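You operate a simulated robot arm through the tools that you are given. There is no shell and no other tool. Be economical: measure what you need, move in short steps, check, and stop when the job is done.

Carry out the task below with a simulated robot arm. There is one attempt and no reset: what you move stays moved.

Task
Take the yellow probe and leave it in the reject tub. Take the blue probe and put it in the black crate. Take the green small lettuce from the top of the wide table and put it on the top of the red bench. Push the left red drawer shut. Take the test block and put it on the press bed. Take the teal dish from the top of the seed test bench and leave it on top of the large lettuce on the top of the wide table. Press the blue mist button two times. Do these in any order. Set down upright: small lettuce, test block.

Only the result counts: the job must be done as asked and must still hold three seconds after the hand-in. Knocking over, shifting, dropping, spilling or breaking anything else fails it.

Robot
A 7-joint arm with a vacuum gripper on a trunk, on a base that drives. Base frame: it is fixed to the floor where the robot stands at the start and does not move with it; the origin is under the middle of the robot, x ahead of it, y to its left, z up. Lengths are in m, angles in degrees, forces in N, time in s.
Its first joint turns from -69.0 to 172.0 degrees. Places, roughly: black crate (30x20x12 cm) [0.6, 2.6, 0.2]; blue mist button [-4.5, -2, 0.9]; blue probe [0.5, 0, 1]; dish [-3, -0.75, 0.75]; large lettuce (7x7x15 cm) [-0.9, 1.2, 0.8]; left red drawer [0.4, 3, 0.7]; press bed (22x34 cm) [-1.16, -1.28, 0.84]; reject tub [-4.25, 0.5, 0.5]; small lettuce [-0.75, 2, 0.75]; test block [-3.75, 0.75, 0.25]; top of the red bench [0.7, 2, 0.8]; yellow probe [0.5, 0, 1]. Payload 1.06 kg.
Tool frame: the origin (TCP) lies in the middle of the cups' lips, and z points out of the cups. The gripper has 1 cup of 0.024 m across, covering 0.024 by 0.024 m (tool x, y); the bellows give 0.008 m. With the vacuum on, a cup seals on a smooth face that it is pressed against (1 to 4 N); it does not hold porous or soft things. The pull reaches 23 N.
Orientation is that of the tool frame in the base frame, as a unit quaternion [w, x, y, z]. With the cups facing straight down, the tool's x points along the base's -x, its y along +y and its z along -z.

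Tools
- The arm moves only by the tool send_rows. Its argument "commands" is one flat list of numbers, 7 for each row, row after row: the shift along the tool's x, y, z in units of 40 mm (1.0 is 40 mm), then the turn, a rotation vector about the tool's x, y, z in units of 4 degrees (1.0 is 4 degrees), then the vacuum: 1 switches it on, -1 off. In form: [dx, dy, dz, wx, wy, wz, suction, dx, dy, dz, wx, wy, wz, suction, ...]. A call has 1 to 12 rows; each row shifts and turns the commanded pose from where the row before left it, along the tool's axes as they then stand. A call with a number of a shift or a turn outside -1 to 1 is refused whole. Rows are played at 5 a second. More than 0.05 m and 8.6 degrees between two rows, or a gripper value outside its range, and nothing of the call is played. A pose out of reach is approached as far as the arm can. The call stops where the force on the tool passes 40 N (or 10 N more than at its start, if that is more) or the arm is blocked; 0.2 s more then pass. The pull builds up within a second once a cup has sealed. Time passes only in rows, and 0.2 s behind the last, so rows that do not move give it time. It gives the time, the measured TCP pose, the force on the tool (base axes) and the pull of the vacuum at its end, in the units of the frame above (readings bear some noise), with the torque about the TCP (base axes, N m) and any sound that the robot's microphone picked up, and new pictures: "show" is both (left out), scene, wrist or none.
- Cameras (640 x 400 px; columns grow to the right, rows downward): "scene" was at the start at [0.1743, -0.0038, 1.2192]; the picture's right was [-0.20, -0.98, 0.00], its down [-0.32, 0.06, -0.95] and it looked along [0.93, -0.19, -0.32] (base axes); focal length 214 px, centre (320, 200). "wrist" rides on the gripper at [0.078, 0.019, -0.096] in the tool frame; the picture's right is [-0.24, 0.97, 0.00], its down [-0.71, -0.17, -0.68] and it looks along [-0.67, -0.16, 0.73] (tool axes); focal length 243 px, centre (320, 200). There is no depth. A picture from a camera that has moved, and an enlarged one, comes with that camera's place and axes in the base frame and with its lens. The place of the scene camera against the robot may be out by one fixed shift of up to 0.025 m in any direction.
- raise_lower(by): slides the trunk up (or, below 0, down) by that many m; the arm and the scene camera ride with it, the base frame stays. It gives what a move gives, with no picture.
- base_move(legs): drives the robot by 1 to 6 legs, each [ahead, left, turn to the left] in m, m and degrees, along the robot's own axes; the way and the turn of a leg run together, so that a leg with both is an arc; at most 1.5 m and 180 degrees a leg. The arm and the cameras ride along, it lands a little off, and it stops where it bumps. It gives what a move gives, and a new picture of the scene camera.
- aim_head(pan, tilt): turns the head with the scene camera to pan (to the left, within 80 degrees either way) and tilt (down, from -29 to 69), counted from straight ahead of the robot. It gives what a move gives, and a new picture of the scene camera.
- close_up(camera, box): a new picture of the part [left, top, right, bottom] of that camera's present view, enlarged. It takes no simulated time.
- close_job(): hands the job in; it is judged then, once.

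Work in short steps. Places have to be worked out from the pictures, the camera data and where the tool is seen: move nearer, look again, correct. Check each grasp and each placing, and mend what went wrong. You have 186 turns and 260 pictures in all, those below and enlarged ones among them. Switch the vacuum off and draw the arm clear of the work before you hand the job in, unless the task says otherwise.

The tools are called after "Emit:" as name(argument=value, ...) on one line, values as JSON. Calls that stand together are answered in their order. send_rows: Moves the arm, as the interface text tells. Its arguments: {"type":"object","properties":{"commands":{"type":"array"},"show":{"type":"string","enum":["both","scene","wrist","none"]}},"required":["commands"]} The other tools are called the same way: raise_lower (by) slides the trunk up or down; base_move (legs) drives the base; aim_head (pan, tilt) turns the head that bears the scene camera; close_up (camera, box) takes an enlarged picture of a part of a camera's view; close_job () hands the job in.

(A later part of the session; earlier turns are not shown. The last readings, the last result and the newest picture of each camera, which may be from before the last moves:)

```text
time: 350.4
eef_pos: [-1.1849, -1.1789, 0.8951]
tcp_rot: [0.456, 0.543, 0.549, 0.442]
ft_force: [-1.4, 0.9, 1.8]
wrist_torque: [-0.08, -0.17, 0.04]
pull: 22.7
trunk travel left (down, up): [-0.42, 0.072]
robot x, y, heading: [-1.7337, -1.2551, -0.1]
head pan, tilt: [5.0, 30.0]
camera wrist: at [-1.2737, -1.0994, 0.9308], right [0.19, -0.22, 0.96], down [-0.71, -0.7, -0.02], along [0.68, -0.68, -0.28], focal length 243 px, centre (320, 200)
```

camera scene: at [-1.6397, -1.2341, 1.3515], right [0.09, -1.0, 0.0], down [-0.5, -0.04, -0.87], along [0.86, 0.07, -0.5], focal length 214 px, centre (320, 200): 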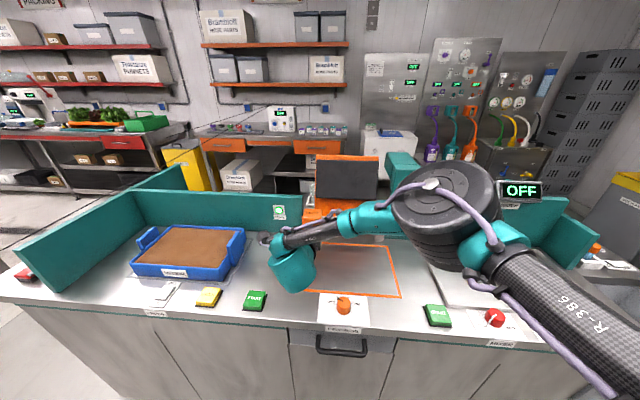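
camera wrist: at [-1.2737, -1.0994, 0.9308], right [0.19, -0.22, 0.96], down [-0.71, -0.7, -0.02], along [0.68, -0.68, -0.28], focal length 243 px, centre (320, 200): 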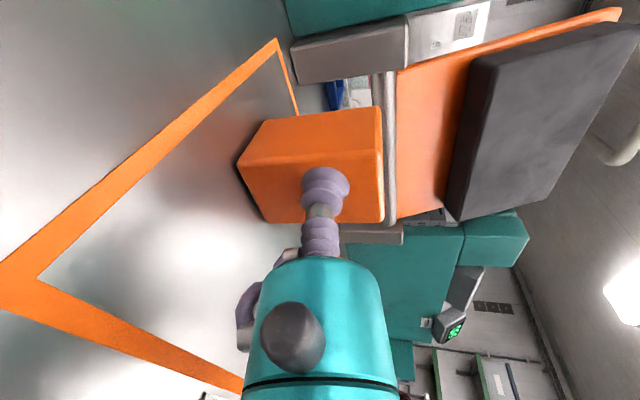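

Contact begins (Fz changed by +3 N). I go 2 mm further, release and wait.

Emit:
send_rows(commands=[0, -0.06, 0.01, 0, 0, 0, 1, 0, 0, 0, 0, 0, 0, -1, 0, 0, 0, 0, 0, 0, -1, 0, 0, 0, 0, 0, 0, -1, 0, 0.02, -0.15, 0, 0, 0, -1, 0, 0.05, -0.4, 0, 0, 0, -1, 0, 0.1, -0.6, 0, 0, 0, -1], show="both")

```text
time: 352.0
eef_pos: [-1.2251, -1.1786, 0.9061]
tcp_rot: [0.457, 0.542, 0.549, 0.442]
ft_force: [-0.3, -0.9, -0.7]
wrist_torque: [0.02, -0.02, 0.03]
pull: 0.1
trunk travel left (down, up): [-0.42, 0.072]
robot x, y, heading: [-1.732, -1.2581, -0.0]
head pan, tilt: [5.0, 30.0]
camera scene: at [-1.5856, -1.2342, 1.2785], right [0.09, -1.0, 0.0], down [-0.5, -0.04, -0.87], along [0.86, 0.07, -0.5], focal length 214 px, centre (320, 200)
camera wrist: at [-1.3157, -1.0994, 0.9419], right [0.19, -0.22, 0.96], down [-0.71, -0.7, -0.02], along [0.68, -0.68, -0.28], focal length 243 px, centre (320, 200)
```

scene: 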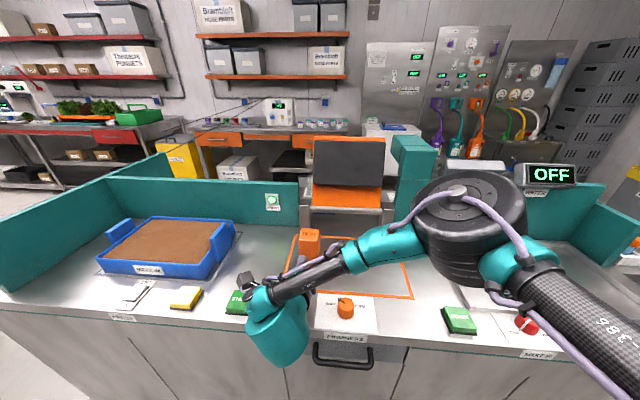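
wrist: 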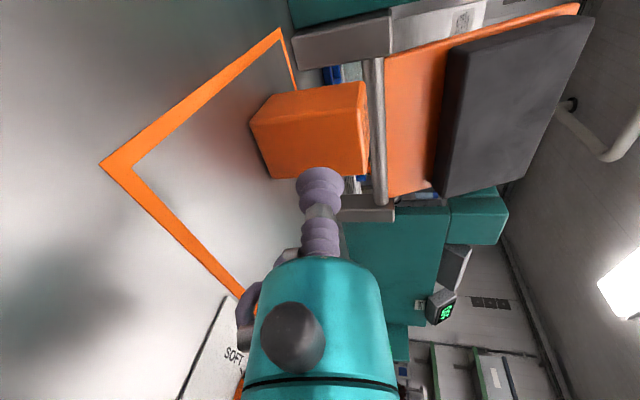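

The block stands upright on the bed. I back away, fold the arm up, and look west toward the mist button and dish.

Emit:
base_move(legs=[[-0.28, 0, 0]])

Emit:
send_rows(commands=[0, 0.1, -0.4, 1, 0, 0, -1, 0, 0.1, -0.45, 1, 0, 0, -1, 0, 0, -0.45, 1, 0, 0, -1, 0, 0, -0.45, 1, 0, 0, -1, 0, -0.1, -0.45, 1, 0, 0, -1, 0, -0.1, -0.45, 1, 0, 0, -1, 0, -0.2, -0.45, 1, 0, 0, -1, 0, -0.2, -0.4, 1, 0, 0, -1, 0, -0.25, -0.4, 1, 0, 0, -1, 0, -0.25, -0.4, 1, 0, 0, -1], show="none")

Emit:
send_rows(commands=[0, -0.3, -0.35, 1, 0, 0, -1, 0, -0.35, -0.3, 1, 0, 0, -1, 0, -0.35, -0.3, 1, 0, 0, -1, 0, -0.4, -0.25, 1, 0, 0, -1, 0, -0.4, -0.2, 1, 0, 0, -1, 0, -0.4, -0.2, 1, 0, 0, -1, 0, -0.4, -0.15, 1, 0, 0, -1, 0, -0.4, -0.1, 1, 0, 0, -1, 0, -0.4, 0, 1, 0, 0, -1, 0, -0.3, 0, 0.8, 0, 0, -1], show="none")

Emit:
base_move(legs=[[0, 0, 175]])

Emit:
aim_head(pan=10, tilt=22)

```text
time: 354.0
eef_pos: [-1.5034, -1.1813, 0.9062]
tcp_rot: [0.459, 0.545, 0.547, 0.44]
ft_force: [-0.2, -0.4, 0.8]
wrist_torque: [0.01, 0.0, 0.0]
pull: 0.0
trunk travel left (down, up): [-0.42, 0.072]
robot x, y, heading: [-2.0092, -1.2567, -0.7]
head pan, tilt: [5.0, 30.0]
camera scene: at [-1.8634, -1.2341, 1.2786], right [0.08, -1.0, 0.0], down [-0.5, -0.04, -0.87], along [0.86, 0.07, -0.5], focal length 214 px, centre (320, 200)
```

scene: 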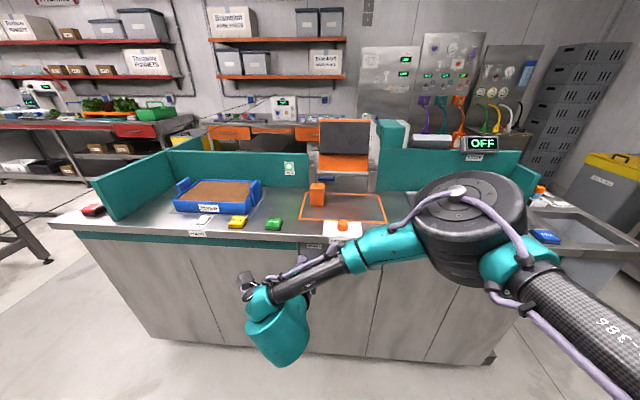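

```text
time: 356.2
eef_pos: [-1.6764, -1.1762, 0.9631]
tcp_rot: [0.243, 0.67, 0.664, 0.227]
ft_force: [-0.4, -0.2, 0.5]
wrist_torque: [0.01, 0.02, 0.02]
pull: 0.0
trunk travel left (down, up): [-0.42, 0.072]
robot x, y, heading: [-2.0086, -1.2569, -0.7]
head pan, tilt: [5.0, 30.0]
```

```text
time: 358.4
eef_pos: [-1.8416, -1.1745, 0.9714]
tcp_rot: [0.011, 0.723, 0.691, -0.013]
ft_force: [0.4, 0.4, -0.6]
wrist_torque: [-0.02, -0.03, -0.03]
pull: 0.0
trunk travel left (down, up): [-0.42, 0.072]
robot x, y, heading: [-2.0073, -1.2529, -1.0]
head pan, tilt: [5.0, 30.0]
```

```text
time: 365.9
eef_pos: [-2.1873, -1.3195, 0.9742]
tcp_rot: [0.012, -0.651, 0.759, 0.005]
ft_force: [-0.2, -0.2, 0.1]
wrist_torque: [-0.02, 0.0, -0.02]
pull: 0.0
trunk travel left (down, up): [-0.42, 0.072]
robot x, y, heading: [-2.0079, -1.2553, 173.1]
head pan, tilt: [5.0, 30.0]
camera scene: at [-2.1719, -1.2303, 1.2785], right [0.03, 1.0, 0.0], down [0.5, -0.01, -0.87], along [-0.87, 0.03, -0.5], focal length 214 px, centre (320, 200)
```

scene: 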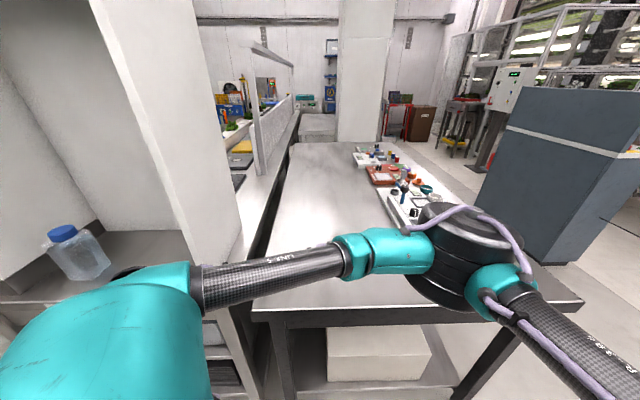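

```text
time: 366.6
eef_pos: [-2.1875, -1.3199, 0.9746]
tcp_rot: [0.012, -0.65, 0.76, 0.005]
ft_force: [0.7, -0.1, 0.2]
wrist_torque: [-0.03, 0.01, 0.0]
pull: 0.0
trunk travel left (down, up): [-0.42, 0.072]
robot x, y, heading: [-2.0108, -1.2548, 173.2]
head pan, tilt: [10.0, 22.0]
camera scene: at [-2.1742, -1.2383, 1.2913], right [-0.06, 1.0, 0.0], down [0.37, 0.02, -0.93], along [-0.93, -0.05, -0.38], focal length 214 px, centre (320, 200)
```

scene: 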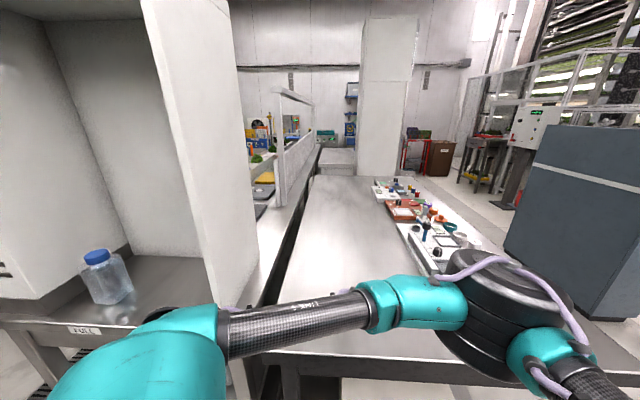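

The seed test bench is ahead, and I can see a teal dish among the items on its north side. I zoom in.

Emit:
close_up(camera="scene", box=[360, 165, 520, 265])

Emit:
aim_head(pan=60, tilt=15)

```text
4.00 times, centred on (440, 215) of scene
camera zoom: at [-2.1742, -1.2383, 1.2913], right [-0.06, 1.0, 0.0], down [0.37, 0.02, -0.93], along [-0.93, -0.05, -0.38], focal length 858 px, centre (-160, 140)
```

zoom: 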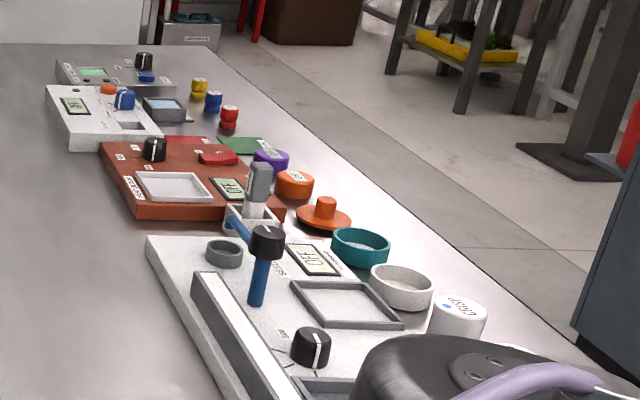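

```text
time: 367.8
eef_pos: [-2.1877, -1.3195, 0.9749]
tcp_rot: [0.013, -0.65, 0.759, 0.005]
ft_force: [0.1, 0.2, 1.2]
wrist_torque: [0.0, 0.03, -0.03]
pull: 0.0
trunk travel left (down, up): [-0.42, 0.072]
robot x, y, heading: [-2.0132, -1.2561, 173.0]
head pan, tilt: [60.0, 15.0]
camera scene: at [-2.1374, -1.3078, 1.3027], right [-0.8, 0.6, 0.0], down [0.15, 0.21, -0.97], along [-0.58, -0.77, -0.26], focal length 214 px, centre (320, 200)
```

scene: 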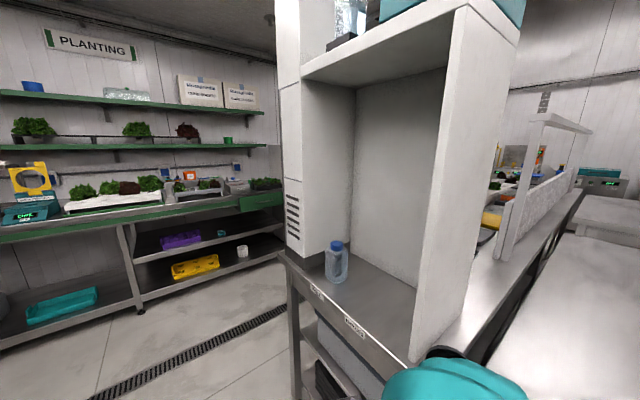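

The dish is at about (-2.97, -0.75). A south aisle (y≈-2.6) runs behind; I go there first for the blue mist button.

Emit:
base_move(legs=[[0, 1.36, 7], [1.2, 0, 0], [1.1, 0, 0], [0, 0, -90]])

Emit:
aim_head(pan=0, tilt=25)

```text
time: 394.9
eef_pos: [-4.4921, -2.5342, 0.9745]
tcp_rot: [0.013, 0.009, 1.0, -0.004]
ft_force: [0.0, -0.4, -0.7]
wrist_torque: [0.0, -0.01, -0.02]
pull: 0.1
trunk travel left (down, up): [-0.42, 0.072]
robot x, y, heading: [-4.4078, -2.7018, 91.2]
head pan, tilt: [60.0, 15.0]
camera scene: at [-4.4957, -2.5762, 1.3027], right [0.48, 0.88, 0.0], down [0.23, -0.13, -0.97], along [-0.85, 0.47, -0.26], focal length 214 px, centre (320, 200)
```

scene: 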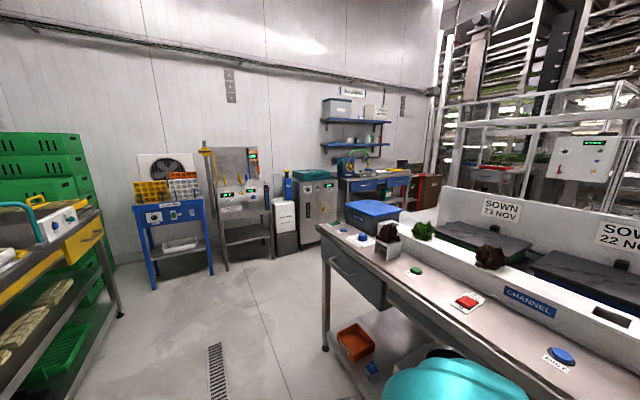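

```text
time: 396.2
eef_pos: [-4.4938, -2.5334, 0.975]
tcp_rot: [0.014, 0.01, 1.0, -0.004]
ft_force: [-0.1, 0.2, 0.4]
wrist_torque: [-0.03, -0.01, -0.03]
pull: 0.0
trunk travel left (down, up): [-0.42, 0.072]
robot x, y, heading: [-4.4075, -2.7024, 91.1]
head pan, tilt: [0.0, 25.0]
camera scene: at [-4.4158, -2.5293, 1.2865], right [1.0, 0.02, 0.0], down [0.01, -0.42, -0.91], along [-0.02, 0.91, -0.42], focal length 214 px, centre (320, 200)
```

scene: 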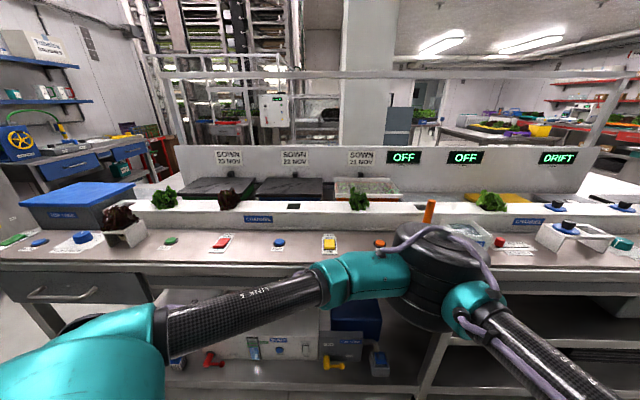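

Several buttons along the bench front. I zoom to read the labels and find the blue "mist" button.

Emit:
close_up(camera="scene", box=[0, 210, 220, 290])

Emit:
close_up(camera="scene", box=[180, 215, 400, 290])

```text
2.91 times, centred on (110, 250) of scene
camera zoom: at [-4.4158, -2.5293, 1.2865], right [1.0, 0.02, 0.0], down [0.01, -0.42, -0.91], along [-0.02, 0.91, -0.42], focal length 624 px, centre (931, 54)
```

zoom: 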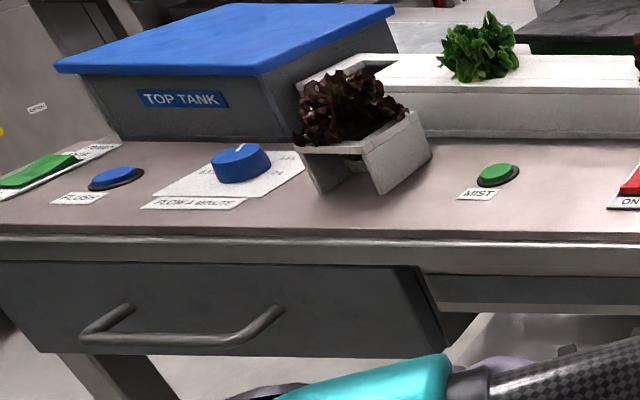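

```text
2.91 times, centred on (290, 252) of scene
camera zoom: at [-4.4158, -2.5293, 1.2865], right [1.0, 0.02, 0.0], down [0.01, -0.42, -0.91], along [-0.02, 0.91, -0.42], focal length 624 px, centre (407, 47)
```

zoom: 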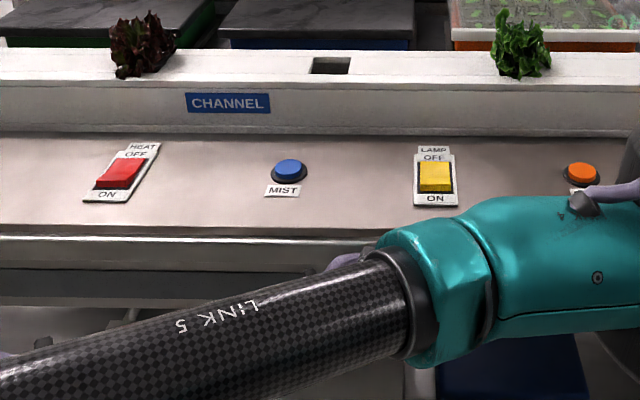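

The blue MIST button is at about (-4.555, -1.97), bench z≈0.88. I test how far the tool-down posture can reach ahead, in free air.

Emit:
send_rows(commands=[0, 0.8, -0.3, 0, 0, 0, -1, 0, 0.8, -0.3, 0, 0, 0, -1, 0, 0.8, -0.3, 0, 0, 0, -1, 0, 0.8, 0, 0, 0, 0, -1, 0, 0.8, 0, 0, 0, 0, -1, 0, 0.8, 0, 0, 0, 0, -1, 0, 0.8, 0, 0, 0, 0, -1], show="scene")

```text
time: 397.8
eef_pos: [-4.4886, -2.3091, 1.0091]
tcp_rot: [0.013, 0.008, 1.0, -0.004]
ft_force: [0.1, 0.0, -0.3]
wrist_torque: [0.01, -0.01, -0.03]
pull: 0.0
trunk travel left (down, up): [-0.42, 0.072]
robot x, y, heading: [-4.4088, -2.7013, 91.2]
head pan, tilt: [0.0, 25.0]
camera scene: at [-4.4156, -2.5291, 1.2864], right [1.0, 0.02, 0.0], down [0.01, -0.42, -0.91], along [-0.02, 0.91, -0.42], focal length 214 px, centre (320, 200)
```

scene: 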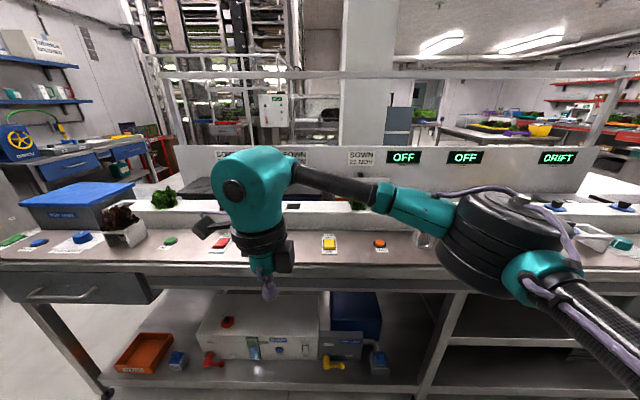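

Tool-down reach is fine out to ~0.39 m. I drive so the TCP sits above the blue button.

Emit:
base_move(legs=[[0.33, 0.06, -1.2]])

Emit:
close_up(camera="wrist", box=[0, 0, 640, 400])

```text
time: 400.0
eef_pos: [-4.5337, -1.9791, 1.0073]
tcp_rot: [0.013, 0.028, 1.0, -0.005]
ft_force: [0.1, 0.4, 0.1]
wrist_torque: [0.03, 0.02, -0.01]
pull: 0.0
trunk travel left (down, up): [-0.42, 0.072]
robot x, y, heading: [-4.4662, -2.3745, 88.9]
head pan, tilt: [0.0, 25.0]
camera scene: at [-4.47, -2.2011, 1.2864], right [1.0, -0.02, 0.0], down [-0.01, -0.42, -0.91], along [0.02, 0.91, -0.42], focal length 214 px, centre (320, 200)
```

scene: 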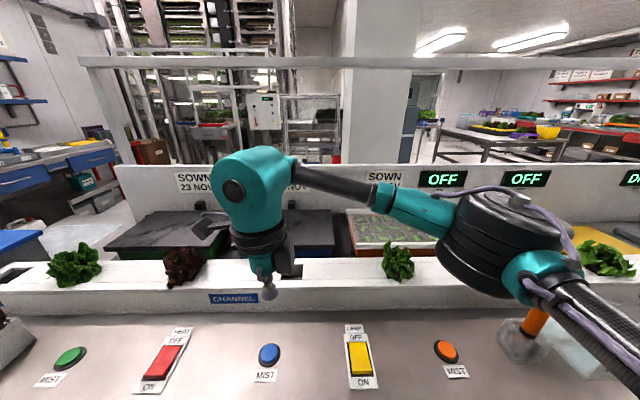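

```text
1.00 times, centred on (320, 200) of wrist (not enlarged: the box is as wide or as high as the picture)
camera zoom: at [-4.6147, -1.9545, 1.1022], right [0.29, 0.96, 0.0], down [0.68, -0.2, 0.7], along [0.67, -0.21, -0.71], focal length 243 px, centre (320, 200)
```

zoom: 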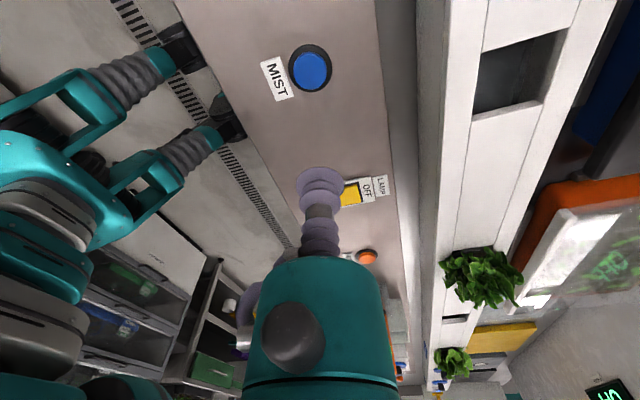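

Button at about (-4.554, -1.98, 0.88). I shift 2 cm in x, lower the trunk 9 cm, and re-check alignment.

Emit:
send_rows(commands=[0.5, 0, 0, 0, 0, 0, -1, 0, 0, 0, 0, 0, 0, -1], show="none")

Emit:
raise_lower(by=-0.09)

Emit:
close_up(camera="wrist", box=[160, 60, 480, 260])

```text
time: 400.6
eef_pos: [-4.5533, -1.978, 1.0076]
tcp_rot: [0.013, 0.028, 1.0, -0.005]
ft_force: [-0.7, 0.1, 1.2]
wrist_torque: [-0.04, 0.04, -0.04]
pull: 0.1
trunk travel left (down, up): [-0.42, 0.072]
robot x, y, heading: [-4.4697, -2.3717, 88.8]
head pan, tilt: [0.0, 25.0]
```

```text
time: 401.8
eef_pos: [-4.5542, -1.9782, 0.9188]
tcp_rot: [0.013, 0.027, 1.0, -0.004]
ft_force: [-0.5, -0.3, -0.2]
wrist_torque: [0.03, -0.03, 0.04]
pull: 0.0
trunk travel left (down, up): [-0.33, 0.162]
robot x, y, heading: [-4.4646, -2.3751, 89.3]
head pan, tilt: [0.0, 25.0]
```

```text
2.00 times, centred on (320, 160) of wrist
camera zoom: at [-4.6346, -1.9539, 1.012], right [0.29, 0.96, 0.0], down [0.68, -0.2, 0.7], along [0.67, -0.2, -0.71], focal length 485 px, centre (320, 280)
```

zoom: 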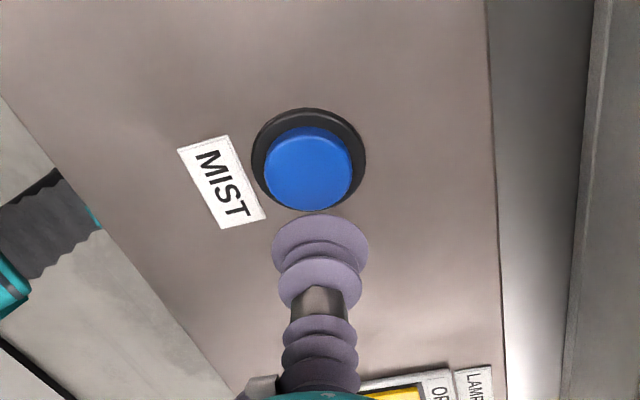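

Aligned. I press: approach, push a few mm, and lift again (first press).

Emit:
send_rows(commands=[0.12, 0, 0.3, 0, 0, 0, -1, 0, 0, 0.3, 0, 0, 0, -1, 0, 0, 0.2, 0, 0, 0, -1, 0, 0, 0.1, 0, 0, 0, -1, 0, 0, 0.1, 0, 0, 0, -1, 0, 0, 0, 0, 0, 0, -1], show="wrist")

```text
time: 403.2
eef_pos: [-4.5577, -1.9794, 0.8774]
tcp_rot: [0.013, 0.027, 1.0, -0.005]
ft_force: [-0.1, -0.9, -0.9]
wrist_torque: [0.01, -0.02, 0.01]
pull: 0.2
trunk travel left (down, up): [-0.33, 0.162]
robot x, y, heading: [-4.4663, -2.376, 89.0]
head pan, tilt: [0.0, 25.0]
camera wrist: at [-4.638, -1.9548, 0.9722], right [0.29, 0.96, 0.0], down [0.68, -0.2, 0.7], along [0.67, -0.21, -0.71], focal length 243 px, centre (320, 200)
```

wrist: 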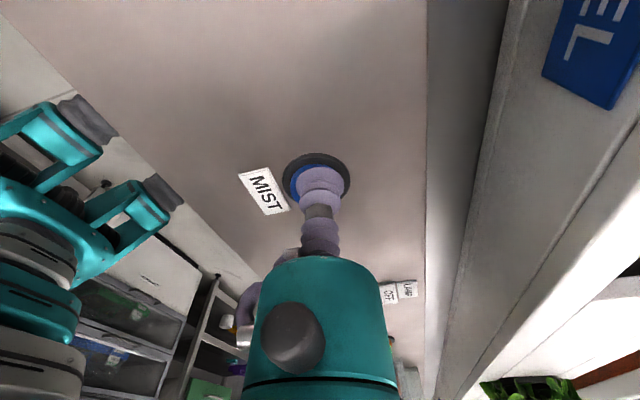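

Just above the button. I push slowly.

Emit:
send_rows(commands=[0, 0, 0.08, 0, 0, 0, -1, 0, 0, 0.08, 0, 0, 0, -1, 0, 0, 0.08, 0, 0, 0, -1, 0, 0, 0, 0, 0, 0, -1], show="none")

```text
time: 404.2
eef_pos: [-4.56, -1.9789, 0.8684]
tcp_rot: [0.013, 0.027, 1.0, -0.005]
ft_force: [-0.2, 0.0, 0.6]
wrist_torque: [0.0, -0.01, -0.01]
pull: 0.1
trunk travel left (down, up): [-0.33, 0.162]
robot x, y, heading: [-4.4669, -2.3695, 88.9]
head pan, tilt: [0.0, 25.0]
```

Emit:
send_rows(commands=[0, 0, 0.07, 0, 0, 0, -1, 0, 0, 0.07, 0, 0, 0, -1, 0, 0, 0.07, 0, 0, 0, -1, 0, 0, 0, 0, 0, 0, -1], show="wrist")

```text
time: 405.2
eef_pos: [-4.5577, -1.9773, 0.8589]
tcp_rot: [0.012, 0.027, 1.0, -0.005]
ft_force: [-1.8, -0.7, 5.7]
wrist_torque: [0.02, -0.06, 0.0]
pull: 0.0
trunk travel left (down, up): [-0.33, 0.162]
robot x, y, heading: [-4.4638, -2.3745, 89.0]
head pan, tilt: [0.0, 25.0]
heard: click
camera wrist: at [-4.638, -1.9545, 0.9537], right [0.29, 0.96, 0.0], down [0.68, -0.2, 0.7], along [0.67, -0.2, -0.71], focal length 243 px, centre (320, 200)
```

wrist: 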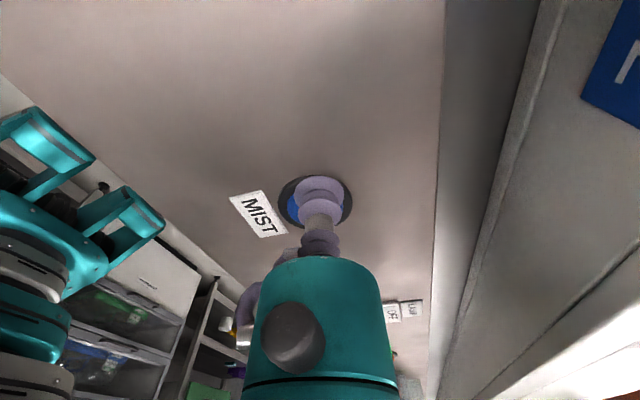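

I heard one click (5.7 N). I lift well clear so it resets, pause, and press a second time the same depth.

Emit:
send_rows(commands=[0, 0, -0.3, 0, 0, 0, -1, 0, 0, -0.3, 0, 0, 0, -1, 0, 0, 0, 0, 0, 0, -1, 0, 0, 0, 0, 0, 0, -1], show="none")

Emit:
send_rows(commands=[0, 0, 0.3, 0, 0, 0, -1, 0, 0, 0.09, 0, 0, 0, -1, 0, 0, 0.07, 0, 0, 0, -1, 0, 0, 0.07, 0, 0, 0, -1, 0, 0, 0.07, 0, 0, 0, -1, 0, 0, 0, 0, 0, 0, -1], show="none")

```text
time: 406.2
eef_pos: [-4.5604, -1.9768, 0.8831]
tcp_rot: [0.013, 0.027, 1.0, -0.004]
ft_force: [-0.2, -0.4, 0.7]
wrist_torque: [0.01, -0.01, 0.0]
pull: 0.1
trunk travel left (down, up): [-0.33, 0.162]
robot x, y, heading: [-4.4674, -2.3697, 89.1]
head pan, tilt: [0.0, 25.0]
```

```text
time: 407.6
eef_pos: [-4.5588, -1.977, 0.8591]
tcp_rot: [0.013, 0.027, 1.0, -0.004]
ft_force: [-2.4, -0.7, 5.4]
wrist_torque: [0.0, 0.0, -0.01]
pull: 0.1
trunk travel left (down, up): [-0.33, 0.162]
robot x, y, heading: [-4.4681, -2.3689, 89.0]
head pan, tilt: [0.0, 25.0]
heard: click
```

Second click heard. I lift straight up, back off, and drive round via the south aisle to the north side of the seed bench.

Emit:
send_rows(commands=[0, 0, -0.5, 0, 0, 0, -1, 0, 0, -0.8, 0, 0, 0, -1, 0, 0, -0.8, 0, 0, 0, -1], show="none")

Emit:
raise_lower(by=0.12)

Emit:
base_move(legs=[[-0.32, 0, 0], [0, 0, -89], [1.25, 0, 0], [1.25, 0, 0]])

```text
time: 408.4
eef_pos: [-4.5612, -1.9765, 0.9446]
tcp_rot: [0.013, 0.027, 1.0, -0.004]
ft_force: [0.1, -0.6, -0.6]
wrist_torque: [-0.04, 0.02, -0.03]
pull: 0.0
trunk travel left (down, up): [-0.33, 0.162]
robot x, y, heading: [-4.4635, -2.3762, 89.0]
head pan, tilt: [0.0, 25.0]
```

```text
time: 409.9
eef_pos: [-4.5605, -1.977, 1.064]
tcp_rot: [0.013, 0.028, 1.0, -0.006]
ft_force: [0.9, -0.2, -0.4]
wrist_torque: [0.0, 0.02, 0.01]
pull: 0.0
trunk travel left (down, up): [-0.45, 0.042]
robot x, y, heading: [-4.4653, -2.3738, 88.8]
head pan, tilt: [0.0, 25.0]
```

```text
time: 427.9
eef_pos: [-1.5566, -2.7306, 1.0641]
tcp_rot: [0.005, 0.74, 0.673, -0.013]
ft_force: [0.2, 0.2, -1.2]
wrist_torque: [0.01, -0.03, 0.02]
pull: 0.1
trunk travel left (down, up): [-0.45, 0.042]
robot x, y, heading: [-1.9582, -2.8087, -3.0]
head pan, tilt: [0.0, 25.0]
camera scene: at [-1.8276, -2.8021, 1.322], right [-0.06, -1.0, 0.0], down [-0.42, 0.02, -0.91], along [0.9, -0.05, -0.42], focal length 214 px, centre (320, 200)
```

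scene: 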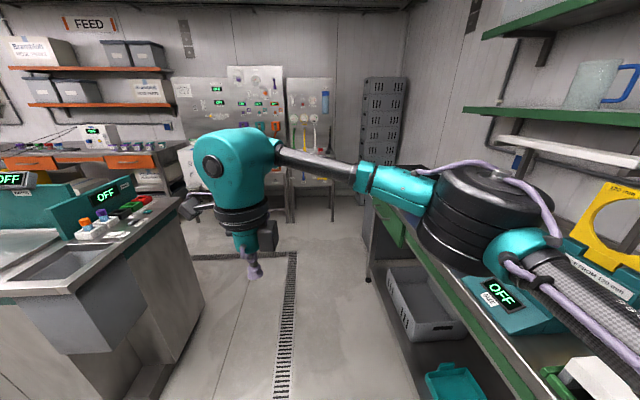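

I continue: back 8 cm, strafe north through the gap between the island and the seed bench.

Emit:
base_move(legs=[[-0.08, 0, 3], [0, 1.4, 0], [0, 1.5, 0]])

```text
time: 453.9
eef_pos: [-1.7302, 0.2116, 1.0649]
tcp_rot: [0.007, 0.706, 0.708, -0.013]
ft_force: [-0.2, 0.3, -0.4]
wrist_torque: [0.05, 0.01, 0.02]
pull: 0.1
trunk travel left (down, up): [-0.45, 0.042]
robot x, y, heading: [-2.1194, 0.0947, 2.4]
head pan, tilt: [0.0, 25.0]
camera scene: at [-1.9904, 0.1138, 1.322], right [0.04, -1.0, 0.0], down [-0.42, -0.02, -0.91], along [0.91, 0.04, -0.42], focal length 214 px, centre (320, 200)
```

scene: 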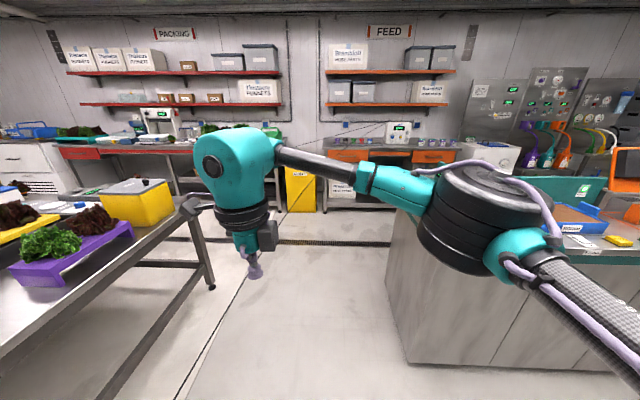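

I reverse 0.8 m west and turn right to face the seed bench.

Emit:
base_move(legs=[[-0.78, 0.05, 0], [0, 0, -92]])

Emit:
aim_head(pan=0, tilt=35)

```text
time: 462.1
eef_pos: [-2.8166, -0.2826, 1.0628]
tcp_rot: [-0.004, 1.0, -0.021, -0.013]
ft_force: [-0.2, 0.1, 0.4]
wrist_torque: [-0.01, 0.01, 0.03]
pull: 0.1
trunk travel left (down, up): [-0.45, 0.042]
robot x, y, heading: [-2.9193, 0.1093, -90.4]
head pan, tilt: [0.0, 25.0]
camera scene: at [-2.924, -0.0091, 1.322], right [-1.0, 0.0, 0.0], down [0.0, 0.42, -0.91], along [0.0, -0.91, -0.42], focal length 214 px, centre (320, 200)
```

scene: 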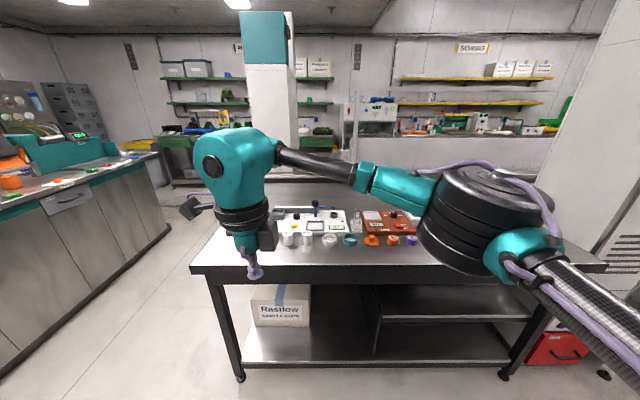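

```text
time: 462.8
eef_pos: [-2.8152, -0.2831, 1.0642]
tcp_rot: [-0.004, 1.0, -0.021, -0.013]
ft_force: [-0.1, 0.1, 0.1]
wrist_torque: [-0.02, -0.03, 0.01]
pull: 0.1
trunk travel left (down, up): [-0.45, 0.042]
robot x, y, heading: [-2.9113, 0.1132, -90.2]
head pan, tilt: [0.0, 35.0]
camera scene: at [-2.9239, -0.005, 1.3063], right [-1.0, 0.0, 0.0], down [0.0, 0.57, -0.82], along [0.0, -0.82, -0.57], focal length 214 px, centre (320, 200)
```

scene: 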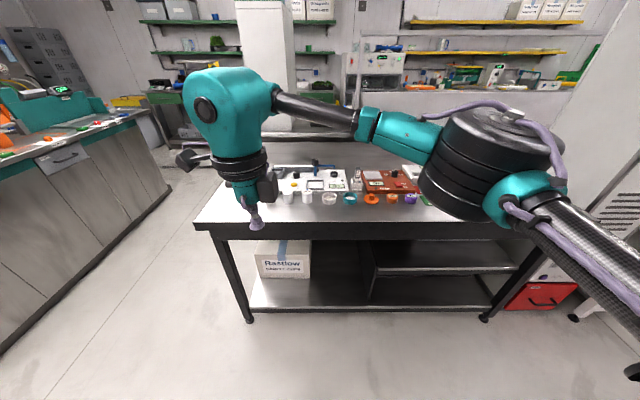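

Emit:
close_up(camera="scene", box=[280, 160, 440, 240])

```text
4.00 times, centred on (360, 200) of scene
camera zoom: at [-2.9239, -0.005, 1.3063], right [-1.0, 0.0, 0.0], down [0.0, 0.57, -0.82], along [0.0, -0.82, -0.57], focal length 858 px, centre (160, 200)
```

zoom: 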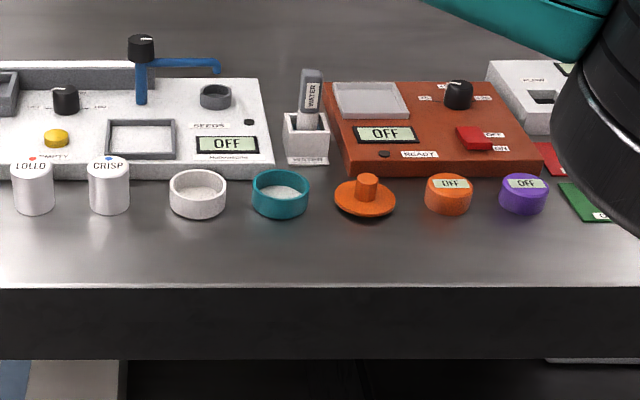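

The teal dish (⌀≈6 cm) is at about (-3.045, -0.71), rim z≈0.83. I drive so the tool is above it and look with the wrist camera.

Emit:
base_move(legs=[[0.41, -0.225, 0]])

Emit:
close_up(camera="wrist", box=[160, 0, 480, 200])

```text
time: 465.6
eef_pos: [-3.05, -0.7064, 1.063]
tcp_rot: [-0.005, 0.999, -0.029, -0.013]
ft_force: [0.2, 0.9, -0.5]
wrist_torque: [-0.02, -0.01, 0.03]
pull: 0.1
trunk travel left (down, up): [-0.45, 0.042]
robot x, y, heading: [-3.1426, -0.3051, -91.4]
head pan, tilt: [0.0, 35.0]
camera scene: at [-3.1551, -0.4257, 1.3062], right [-1.0, 0.02, 0.0], down [0.01, 0.57, -0.82], along [-0.02, -0.82, -0.57], focal length 214 px, centre (320, 200)
```

scene: 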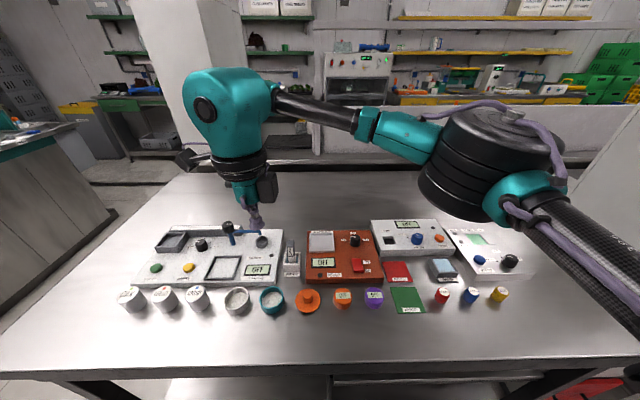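

```text
2.00 times, centred on (320, 100) of wrist
camera zoom: at [-2.9717, -0.7299, 1.1576], right [-0.29, -0.96, 0.0], down [-0.68, 0.2, 0.7], along [-0.67, 0.21, -0.71], focal length 485 px, centre (320, 400)
```

zoom: 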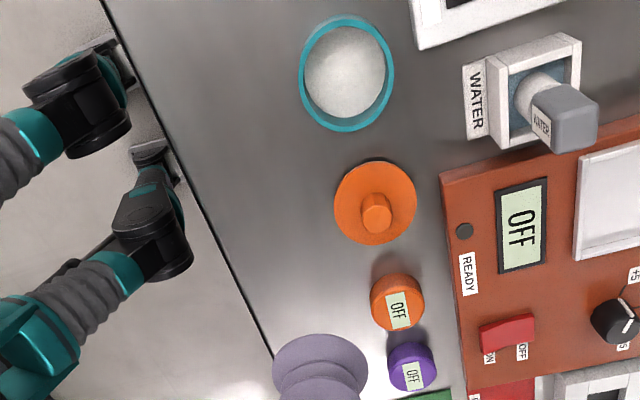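

Dish centre is about (-3.041, -0.7225), floor z≈0.79–0.80. I centre over it and lower 0.21 m.

Emit:
send_rows(commands=[0.22, 0.4, 0, 0, 0, 0, -1, 0, 0, 0, 0, 0, 0, -1], show="none")

Emit:
raise_lower(by=-0.2)

Emit:
close_up(camera="wrist", box=[160, 60, 480, 260])

```text
time: 466.2
eef_pos: [-3.0434, -0.7205, 1.0638]
tcp_rot: [-0.005, 1.0, -0.027, -0.013]
ft_force: [-0.6, 0.2, -0.7]
wrist_torque: [-0.03, 0.0, 0.0]
pull: 0.1
trunk travel left (down, up): [-0.45, 0.042]
robot x, y, heading: [-3.1447, -0.3096, -91.1]
head pan, tilt: [0.0, 35.0]
```

```text
time: 468.4
eef_pos: [-3.0421, -0.7211, 0.8626]
tcp_rot: [-0.005, 0.999, -0.029, -0.013]
ft_force: [0.1, -0.7, 0.2]
wrist_torque: [0.0, 0.0, 0.01]
pull: 0.0
trunk travel left (down, up): [-0.25, 0.242]
robot x, y, heading: [-3.1462, -0.3098, -91.2]
head pan, tilt: [0.0, 35.0]
```

```text
2.00 times, centred on (320, 160) of wrist
camera zoom: at [-2.9636, -0.746, 0.9577], right [-0.29, -0.96, 0.0], down [-0.68, 0.2, 0.7], along [-0.67, 0.21, -0.71], focal length 485 px, centre (320, 280)
```

zoom: 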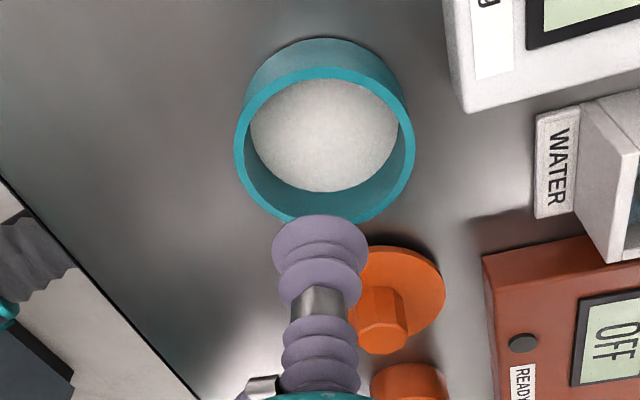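

Centred within a few mm. I lower into the dish with the vacuum on, slowly at the end.

Emit:
send_rows(commands=[0.03, 0.07, 0.4, 0, 0, 0, -1, 0, 0, 0.4, 0, 0, 0, -1, 0, 0, 0.3, 0, 0, 0, 1, 0, 0, 0.15, 0, 0, 0, 1, 0, 0, 0.1, 0, 0, 0, 1, 0, 0, 0.1, 0, 0, 0, 1, 0, 0, 0, 0, 0, 0, 1, 0, 0, 0, 0, 0, 0, 1], show="wrist")

```text
time: 470.2
eef_pos: [-3.0432, -0.7235, 0.8054]
tcp_rot: [-0.004, 0.999, -0.03, -0.012]
ft_force: [-1.5, 0.5, 8.0]
wrist_torque: [-0.02, -0.16, 0.01]
pull: 22.7
trunk travel left (down, up): [-0.25, 0.242]
robot x, y, heading: [-3.1425, -0.31, -91.3]
head pan, tilt: [0.0, 35.0]
camera wrist: at [-2.9637, -0.7481, 0.8994], right [-0.29, -0.96, 0.0], down [-0.68, 0.2, 0.7], along [-0.67, 0.21, -0.71], focal length 243 px, centre (320, 200)
```

wrist: 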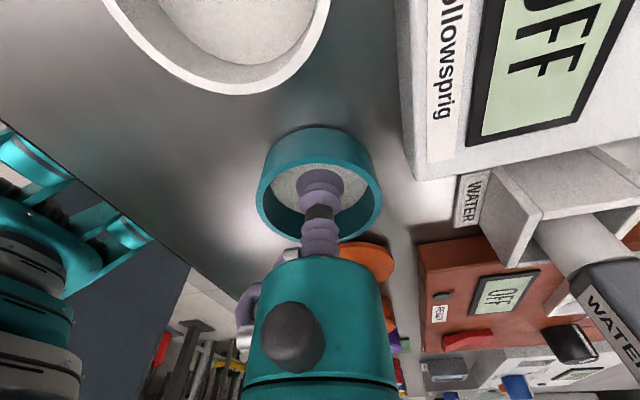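

Sealed (22.7 N). I lift 0.24 m, back off, and drive to the south side of the wide table near the large lettuce.

Emit:
raise_lower(by=0.235)

Emit:
base_move(legs=[[-0.5, 0, 1.3], [0, 0, 90]])

Emit:
close_up(camera="wrist", box=[160, 60, 480, 260])

```text
time: 472.7
eef_pos: [-3.0427, -0.7223, 1.0406]
tcp_rot: [-0.006, 1.0, -0.028, -0.013]
ft_force: [1.2, 0.1, -0.5]
wrist_torque: [0.04, 0.03, 0.01]
pull: 22.9
trunk travel left (down, up): [-0.485, 0.007]
robot x, y, heading: [-3.1401, -0.3078, -91.1]
head pan, tilt: [0.0, 35.0]
```

```text
time: 479.5
eef_pos: [-2.7249, 0.3116, 1.0411]
tcp_rot: [0.006, 0.714, 0.7, -0.012]
ft_force: [0.0, 0.8, -0.5]
wrist_torque: [0.0, -0.01, -0.01]
pull: 23.0
trunk travel left (down, up): [-0.485, 0.007]
robot x, y, heading: [-3.1363, 0.1949, 1.1]
head pan, tilt: [0.0, 35.0]
camera scene: at [-3.0471, 0.2109, 1.3438], right [0.02, -1.0, 0.0], down [-0.57, -0.01, -0.82], along [0.82, 0.01, -0.57], focal length 214 px, centre (320, 200)
```

scene: 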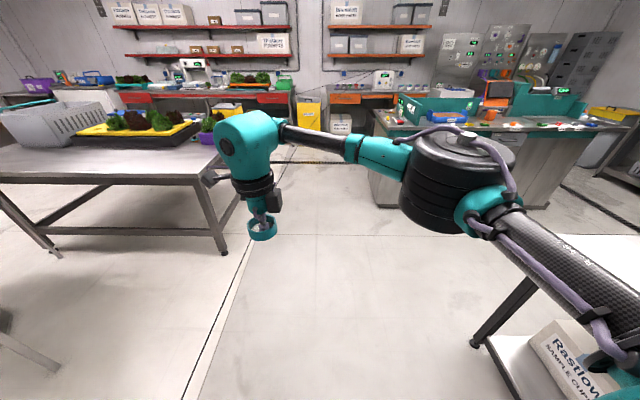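

```text
2.00 times, centred on (320, 160) of wrist
camera zoom: at [-2.7047, 0.391, 1.1344], right [0.97, -0.25, 0.0], down [-0.18, -0.69, 0.7], along [-0.18, -0.68, -0.71], focal length 485 px, centre (320, 280)
```

zoom: 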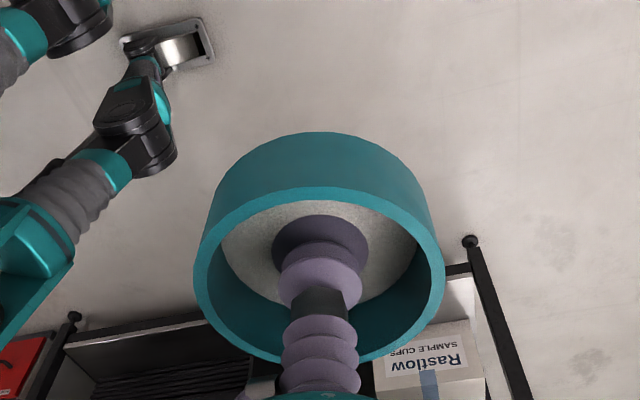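

The dish is held level. I drive east along the aisle, then turn to face the table.

Emit:
base_move(legs=[[1.15, 0, -1], [1.15, 0, 0], [0, 0, 90]])

Emit:
aim_head(pan=0, tilt=30)

```text
time: 494.5
eef_pos: [-0.9757, 0.6451, 1.0397]
tcp_rot: [0.013, 0.017, 1.0, -0.004]
ft_force: [0.1, 0.3, -0.3]
wrist_torque: [-0.02, 0.0, -0.02]
pull: 22.6
trunk travel left (down, up): [-0.485, 0.007]
robot x, y, heading: [-0.8634, 0.2278, 90.3]
head pan, tilt: [0.0, 35.0]
camera scene: at [-0.8717, 0.3445, 1.3438], right [1.0, 0.0, 0.0], down [0.0, -0.57, -0.82], along [0.0, 0.82, -0.57], focal length 214 px, centre (320, 200)
```

scene: 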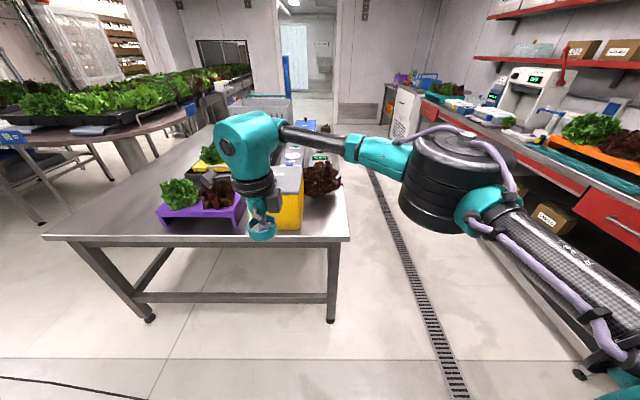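

```text
time: 495.1
eef_pos: [-0.9762, 0.6439, 1.0394]
tcp_rot: [0.012, 0.016, 1.0, -0.004]
ft_force: [0.5, 0.6, 0.8]
wrist_torque: [0.01, -0.01, 0.04]
pull: 23.3
trunk travel left (down, up): [-0.485, 0.007]
robot x, y, heading: [-0.8639, 0.2316, 90.4]
head pan, tilt: [0.0, 30.0]
camera scene: at [-0.8717, 0.3469, 1.3516], right [1.0, 0.0, 0.0], down [0.0, -0.5, -0.87], along [0.0, 0.87, -0.5], focal length 214 px, centre (320, 200)
```

scene: 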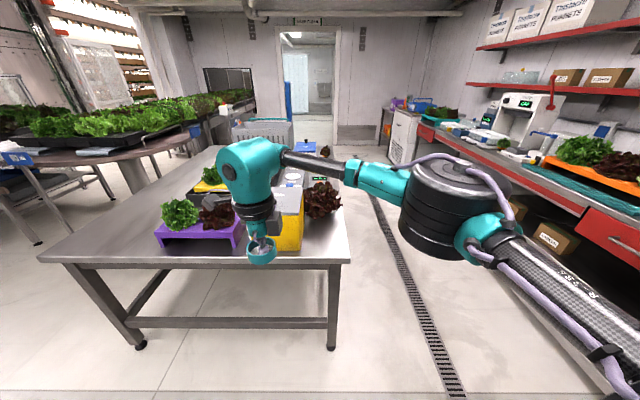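

The large dark-red lettuce stands to the right of the yellow box, about (-0.87, 1.22). I zoom in.

Emit:
close_up(camera="scene", box=[240, 150, 380, 270])

Emit:
close_up(camera="wrist", box=[0, 0, 640, 400])

```text
3.33 times, centred on (310, 210) of scene
camera zoom: at [-0.8717, 0.3469, 1.3516], right [1.0, 0.0, 0.0], down [0.0, -0.5, -0.87], along [0.0, 0.87, -0.5], focal length 715 px, centre (353, 167)
```

zoom: 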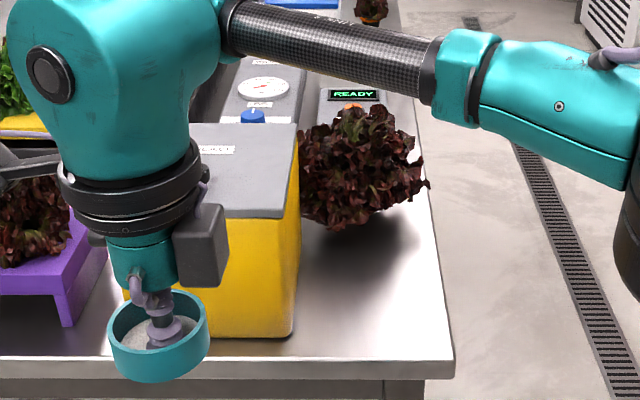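

```text
1.00 times, centred on (320, 200) of wrist (not enlarged: the box is as wide or as high as the picture)
camera zoom: at [-1.0558, 0.6666, 1.1344], right [0.27, 0.96, 0.0], down [0.68, -0.19, 0.7], along [0.68, -0.19, -0.71], focal length 243 px, centre (320, 200)
```

zoom: 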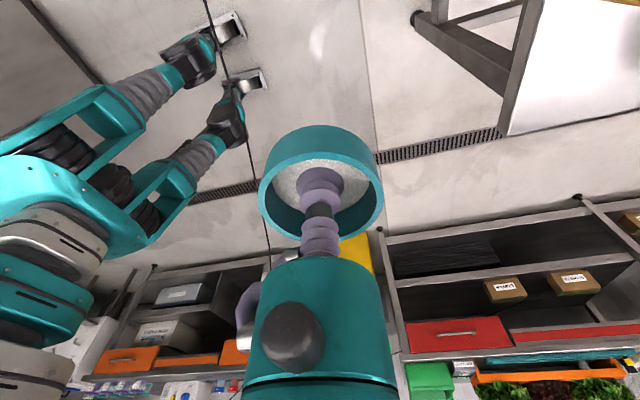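

The head's centre is about (-0.868, 1.245), top z≈0.91. The table leg blocks the south side, so I'll approach from the east corridor, facing -x.

Emit:
base_move(legs=[[0, -0.55, 0], [1.12, 0, 0], [0, 0, 89]])

Emit:
close_up(camera="wrist", box=[0, 0, 640, 400])

```text
time: 509.8
eef_pos: [-0.7089, 1.2354, 1.0407]
tcp_rot: [0.012, -0.701, 0.713, 0.006]
ft_force: [-0.8, -0.2, -0.7]
wrist_torque: [0.01, 0.02, 0.0]
pull: 23.1
trunk travel left (down, up): [-0.485, 0.007]
robot x, y, heading: [-0.3045, 1.352, -179.0]
head pan, tilt: [0.0, 30.0]
camera scene: at [-0.4053, 1.3651, 1.3516], right [-0.02, 1.0, 0.0], down [0.5, 0.01, -0.87], along [-0.87, -0.02, -0.5], focal length 214 px, centre (320, 200)
```

scene: 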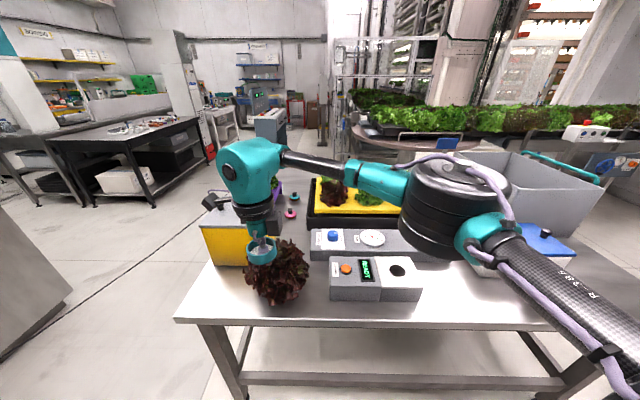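

```text
1.00 times, centred on (320, 200) of wrist (not enlarged: the box is as wide or as high as the picture)
camera zoom: at [-0.7308, 1.1536, 1.1344], right [-0.97, 0.25, 0.0], down [0.18, 0.69, 0.7], along [0.18, 0.68, -0.71], focal length 243 px, centre (320, 200)
```

zoom: 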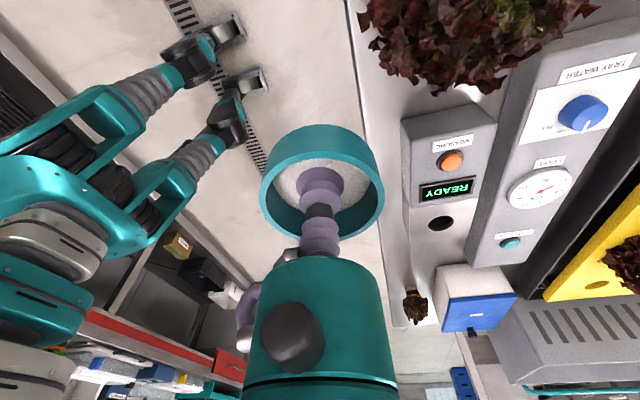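

I want a better fix on the lettuce's centre, so I strafe 0.13 m left to bring it fully into the wrist view.

Emit:
base_move(legs=[[0, 0.14, 0]])

Emit:
close_up(camera="wrist", box=[200, 0, 640, 275])

Emit:
close_up(camera="scene", box=[240, 190, 440, 320])

```text
time: 511.7
eef_pos: [-0.7076, 1.095, 1.0394]
tcp_rot: [0.012, -0.699, 0.715, 0.006]
ft_force: [-0.4, -0.4, -0.6]
wrist_torque: [0.01, -0.01, 0.01]
pull: 22.8
trunk travel left (down, up): [-0.485, 0.007]
robot x, y, heading: [-0.2957, 1.2138, -179.4]
head pan, tilt: [0.0, 30.0]
camera scene: at [-0.4029, 1.2246, 1.3516], right [-0.02, 1.0, 0.0], down [0.5, 0.01, -0.87], along [-0.87, -0.01, -0.5], focal length 214 px, centre (320, 200)
```

scene: 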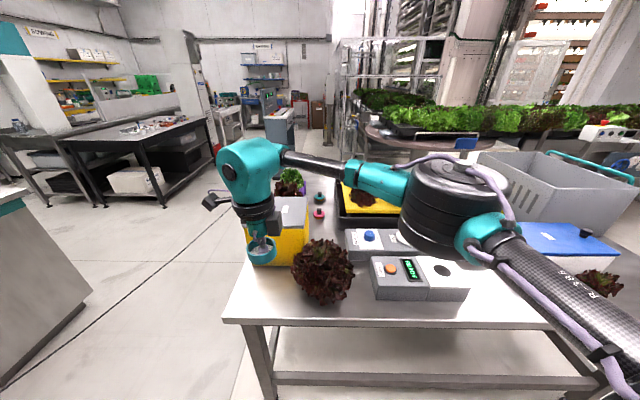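

```text
1.45 times, centred on (420, 138) of wrist
camera zoom: at [-0.729, 1.014, 1.1343], right [-0.97, 0.26, 0.0], down [0.18, 0.69, 0.7], along [0.18, 0.68, -0.71], focal length 353 px, centre (174, 291)
```

zoom: 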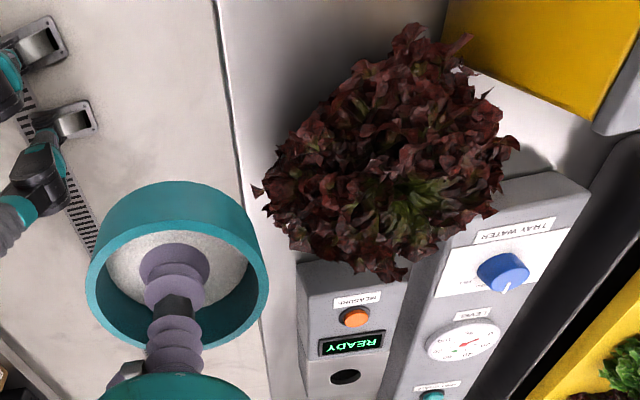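

```text
3.08 times, centred on (340, 255) of scene
camera zoom: at [-0.4029, 1.2246, 1.3516], right [-0.02, 1.0, 0.0], down [0.5, 0.01, -0.87], along [-0.87, -0.01, -0.5], focal length 660 px, centre (258, 31)
```

zoom: 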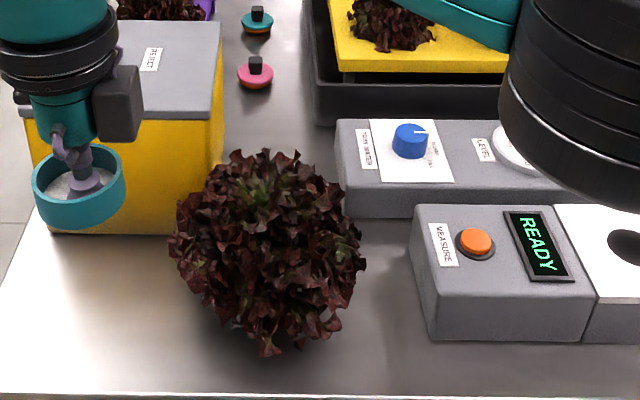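

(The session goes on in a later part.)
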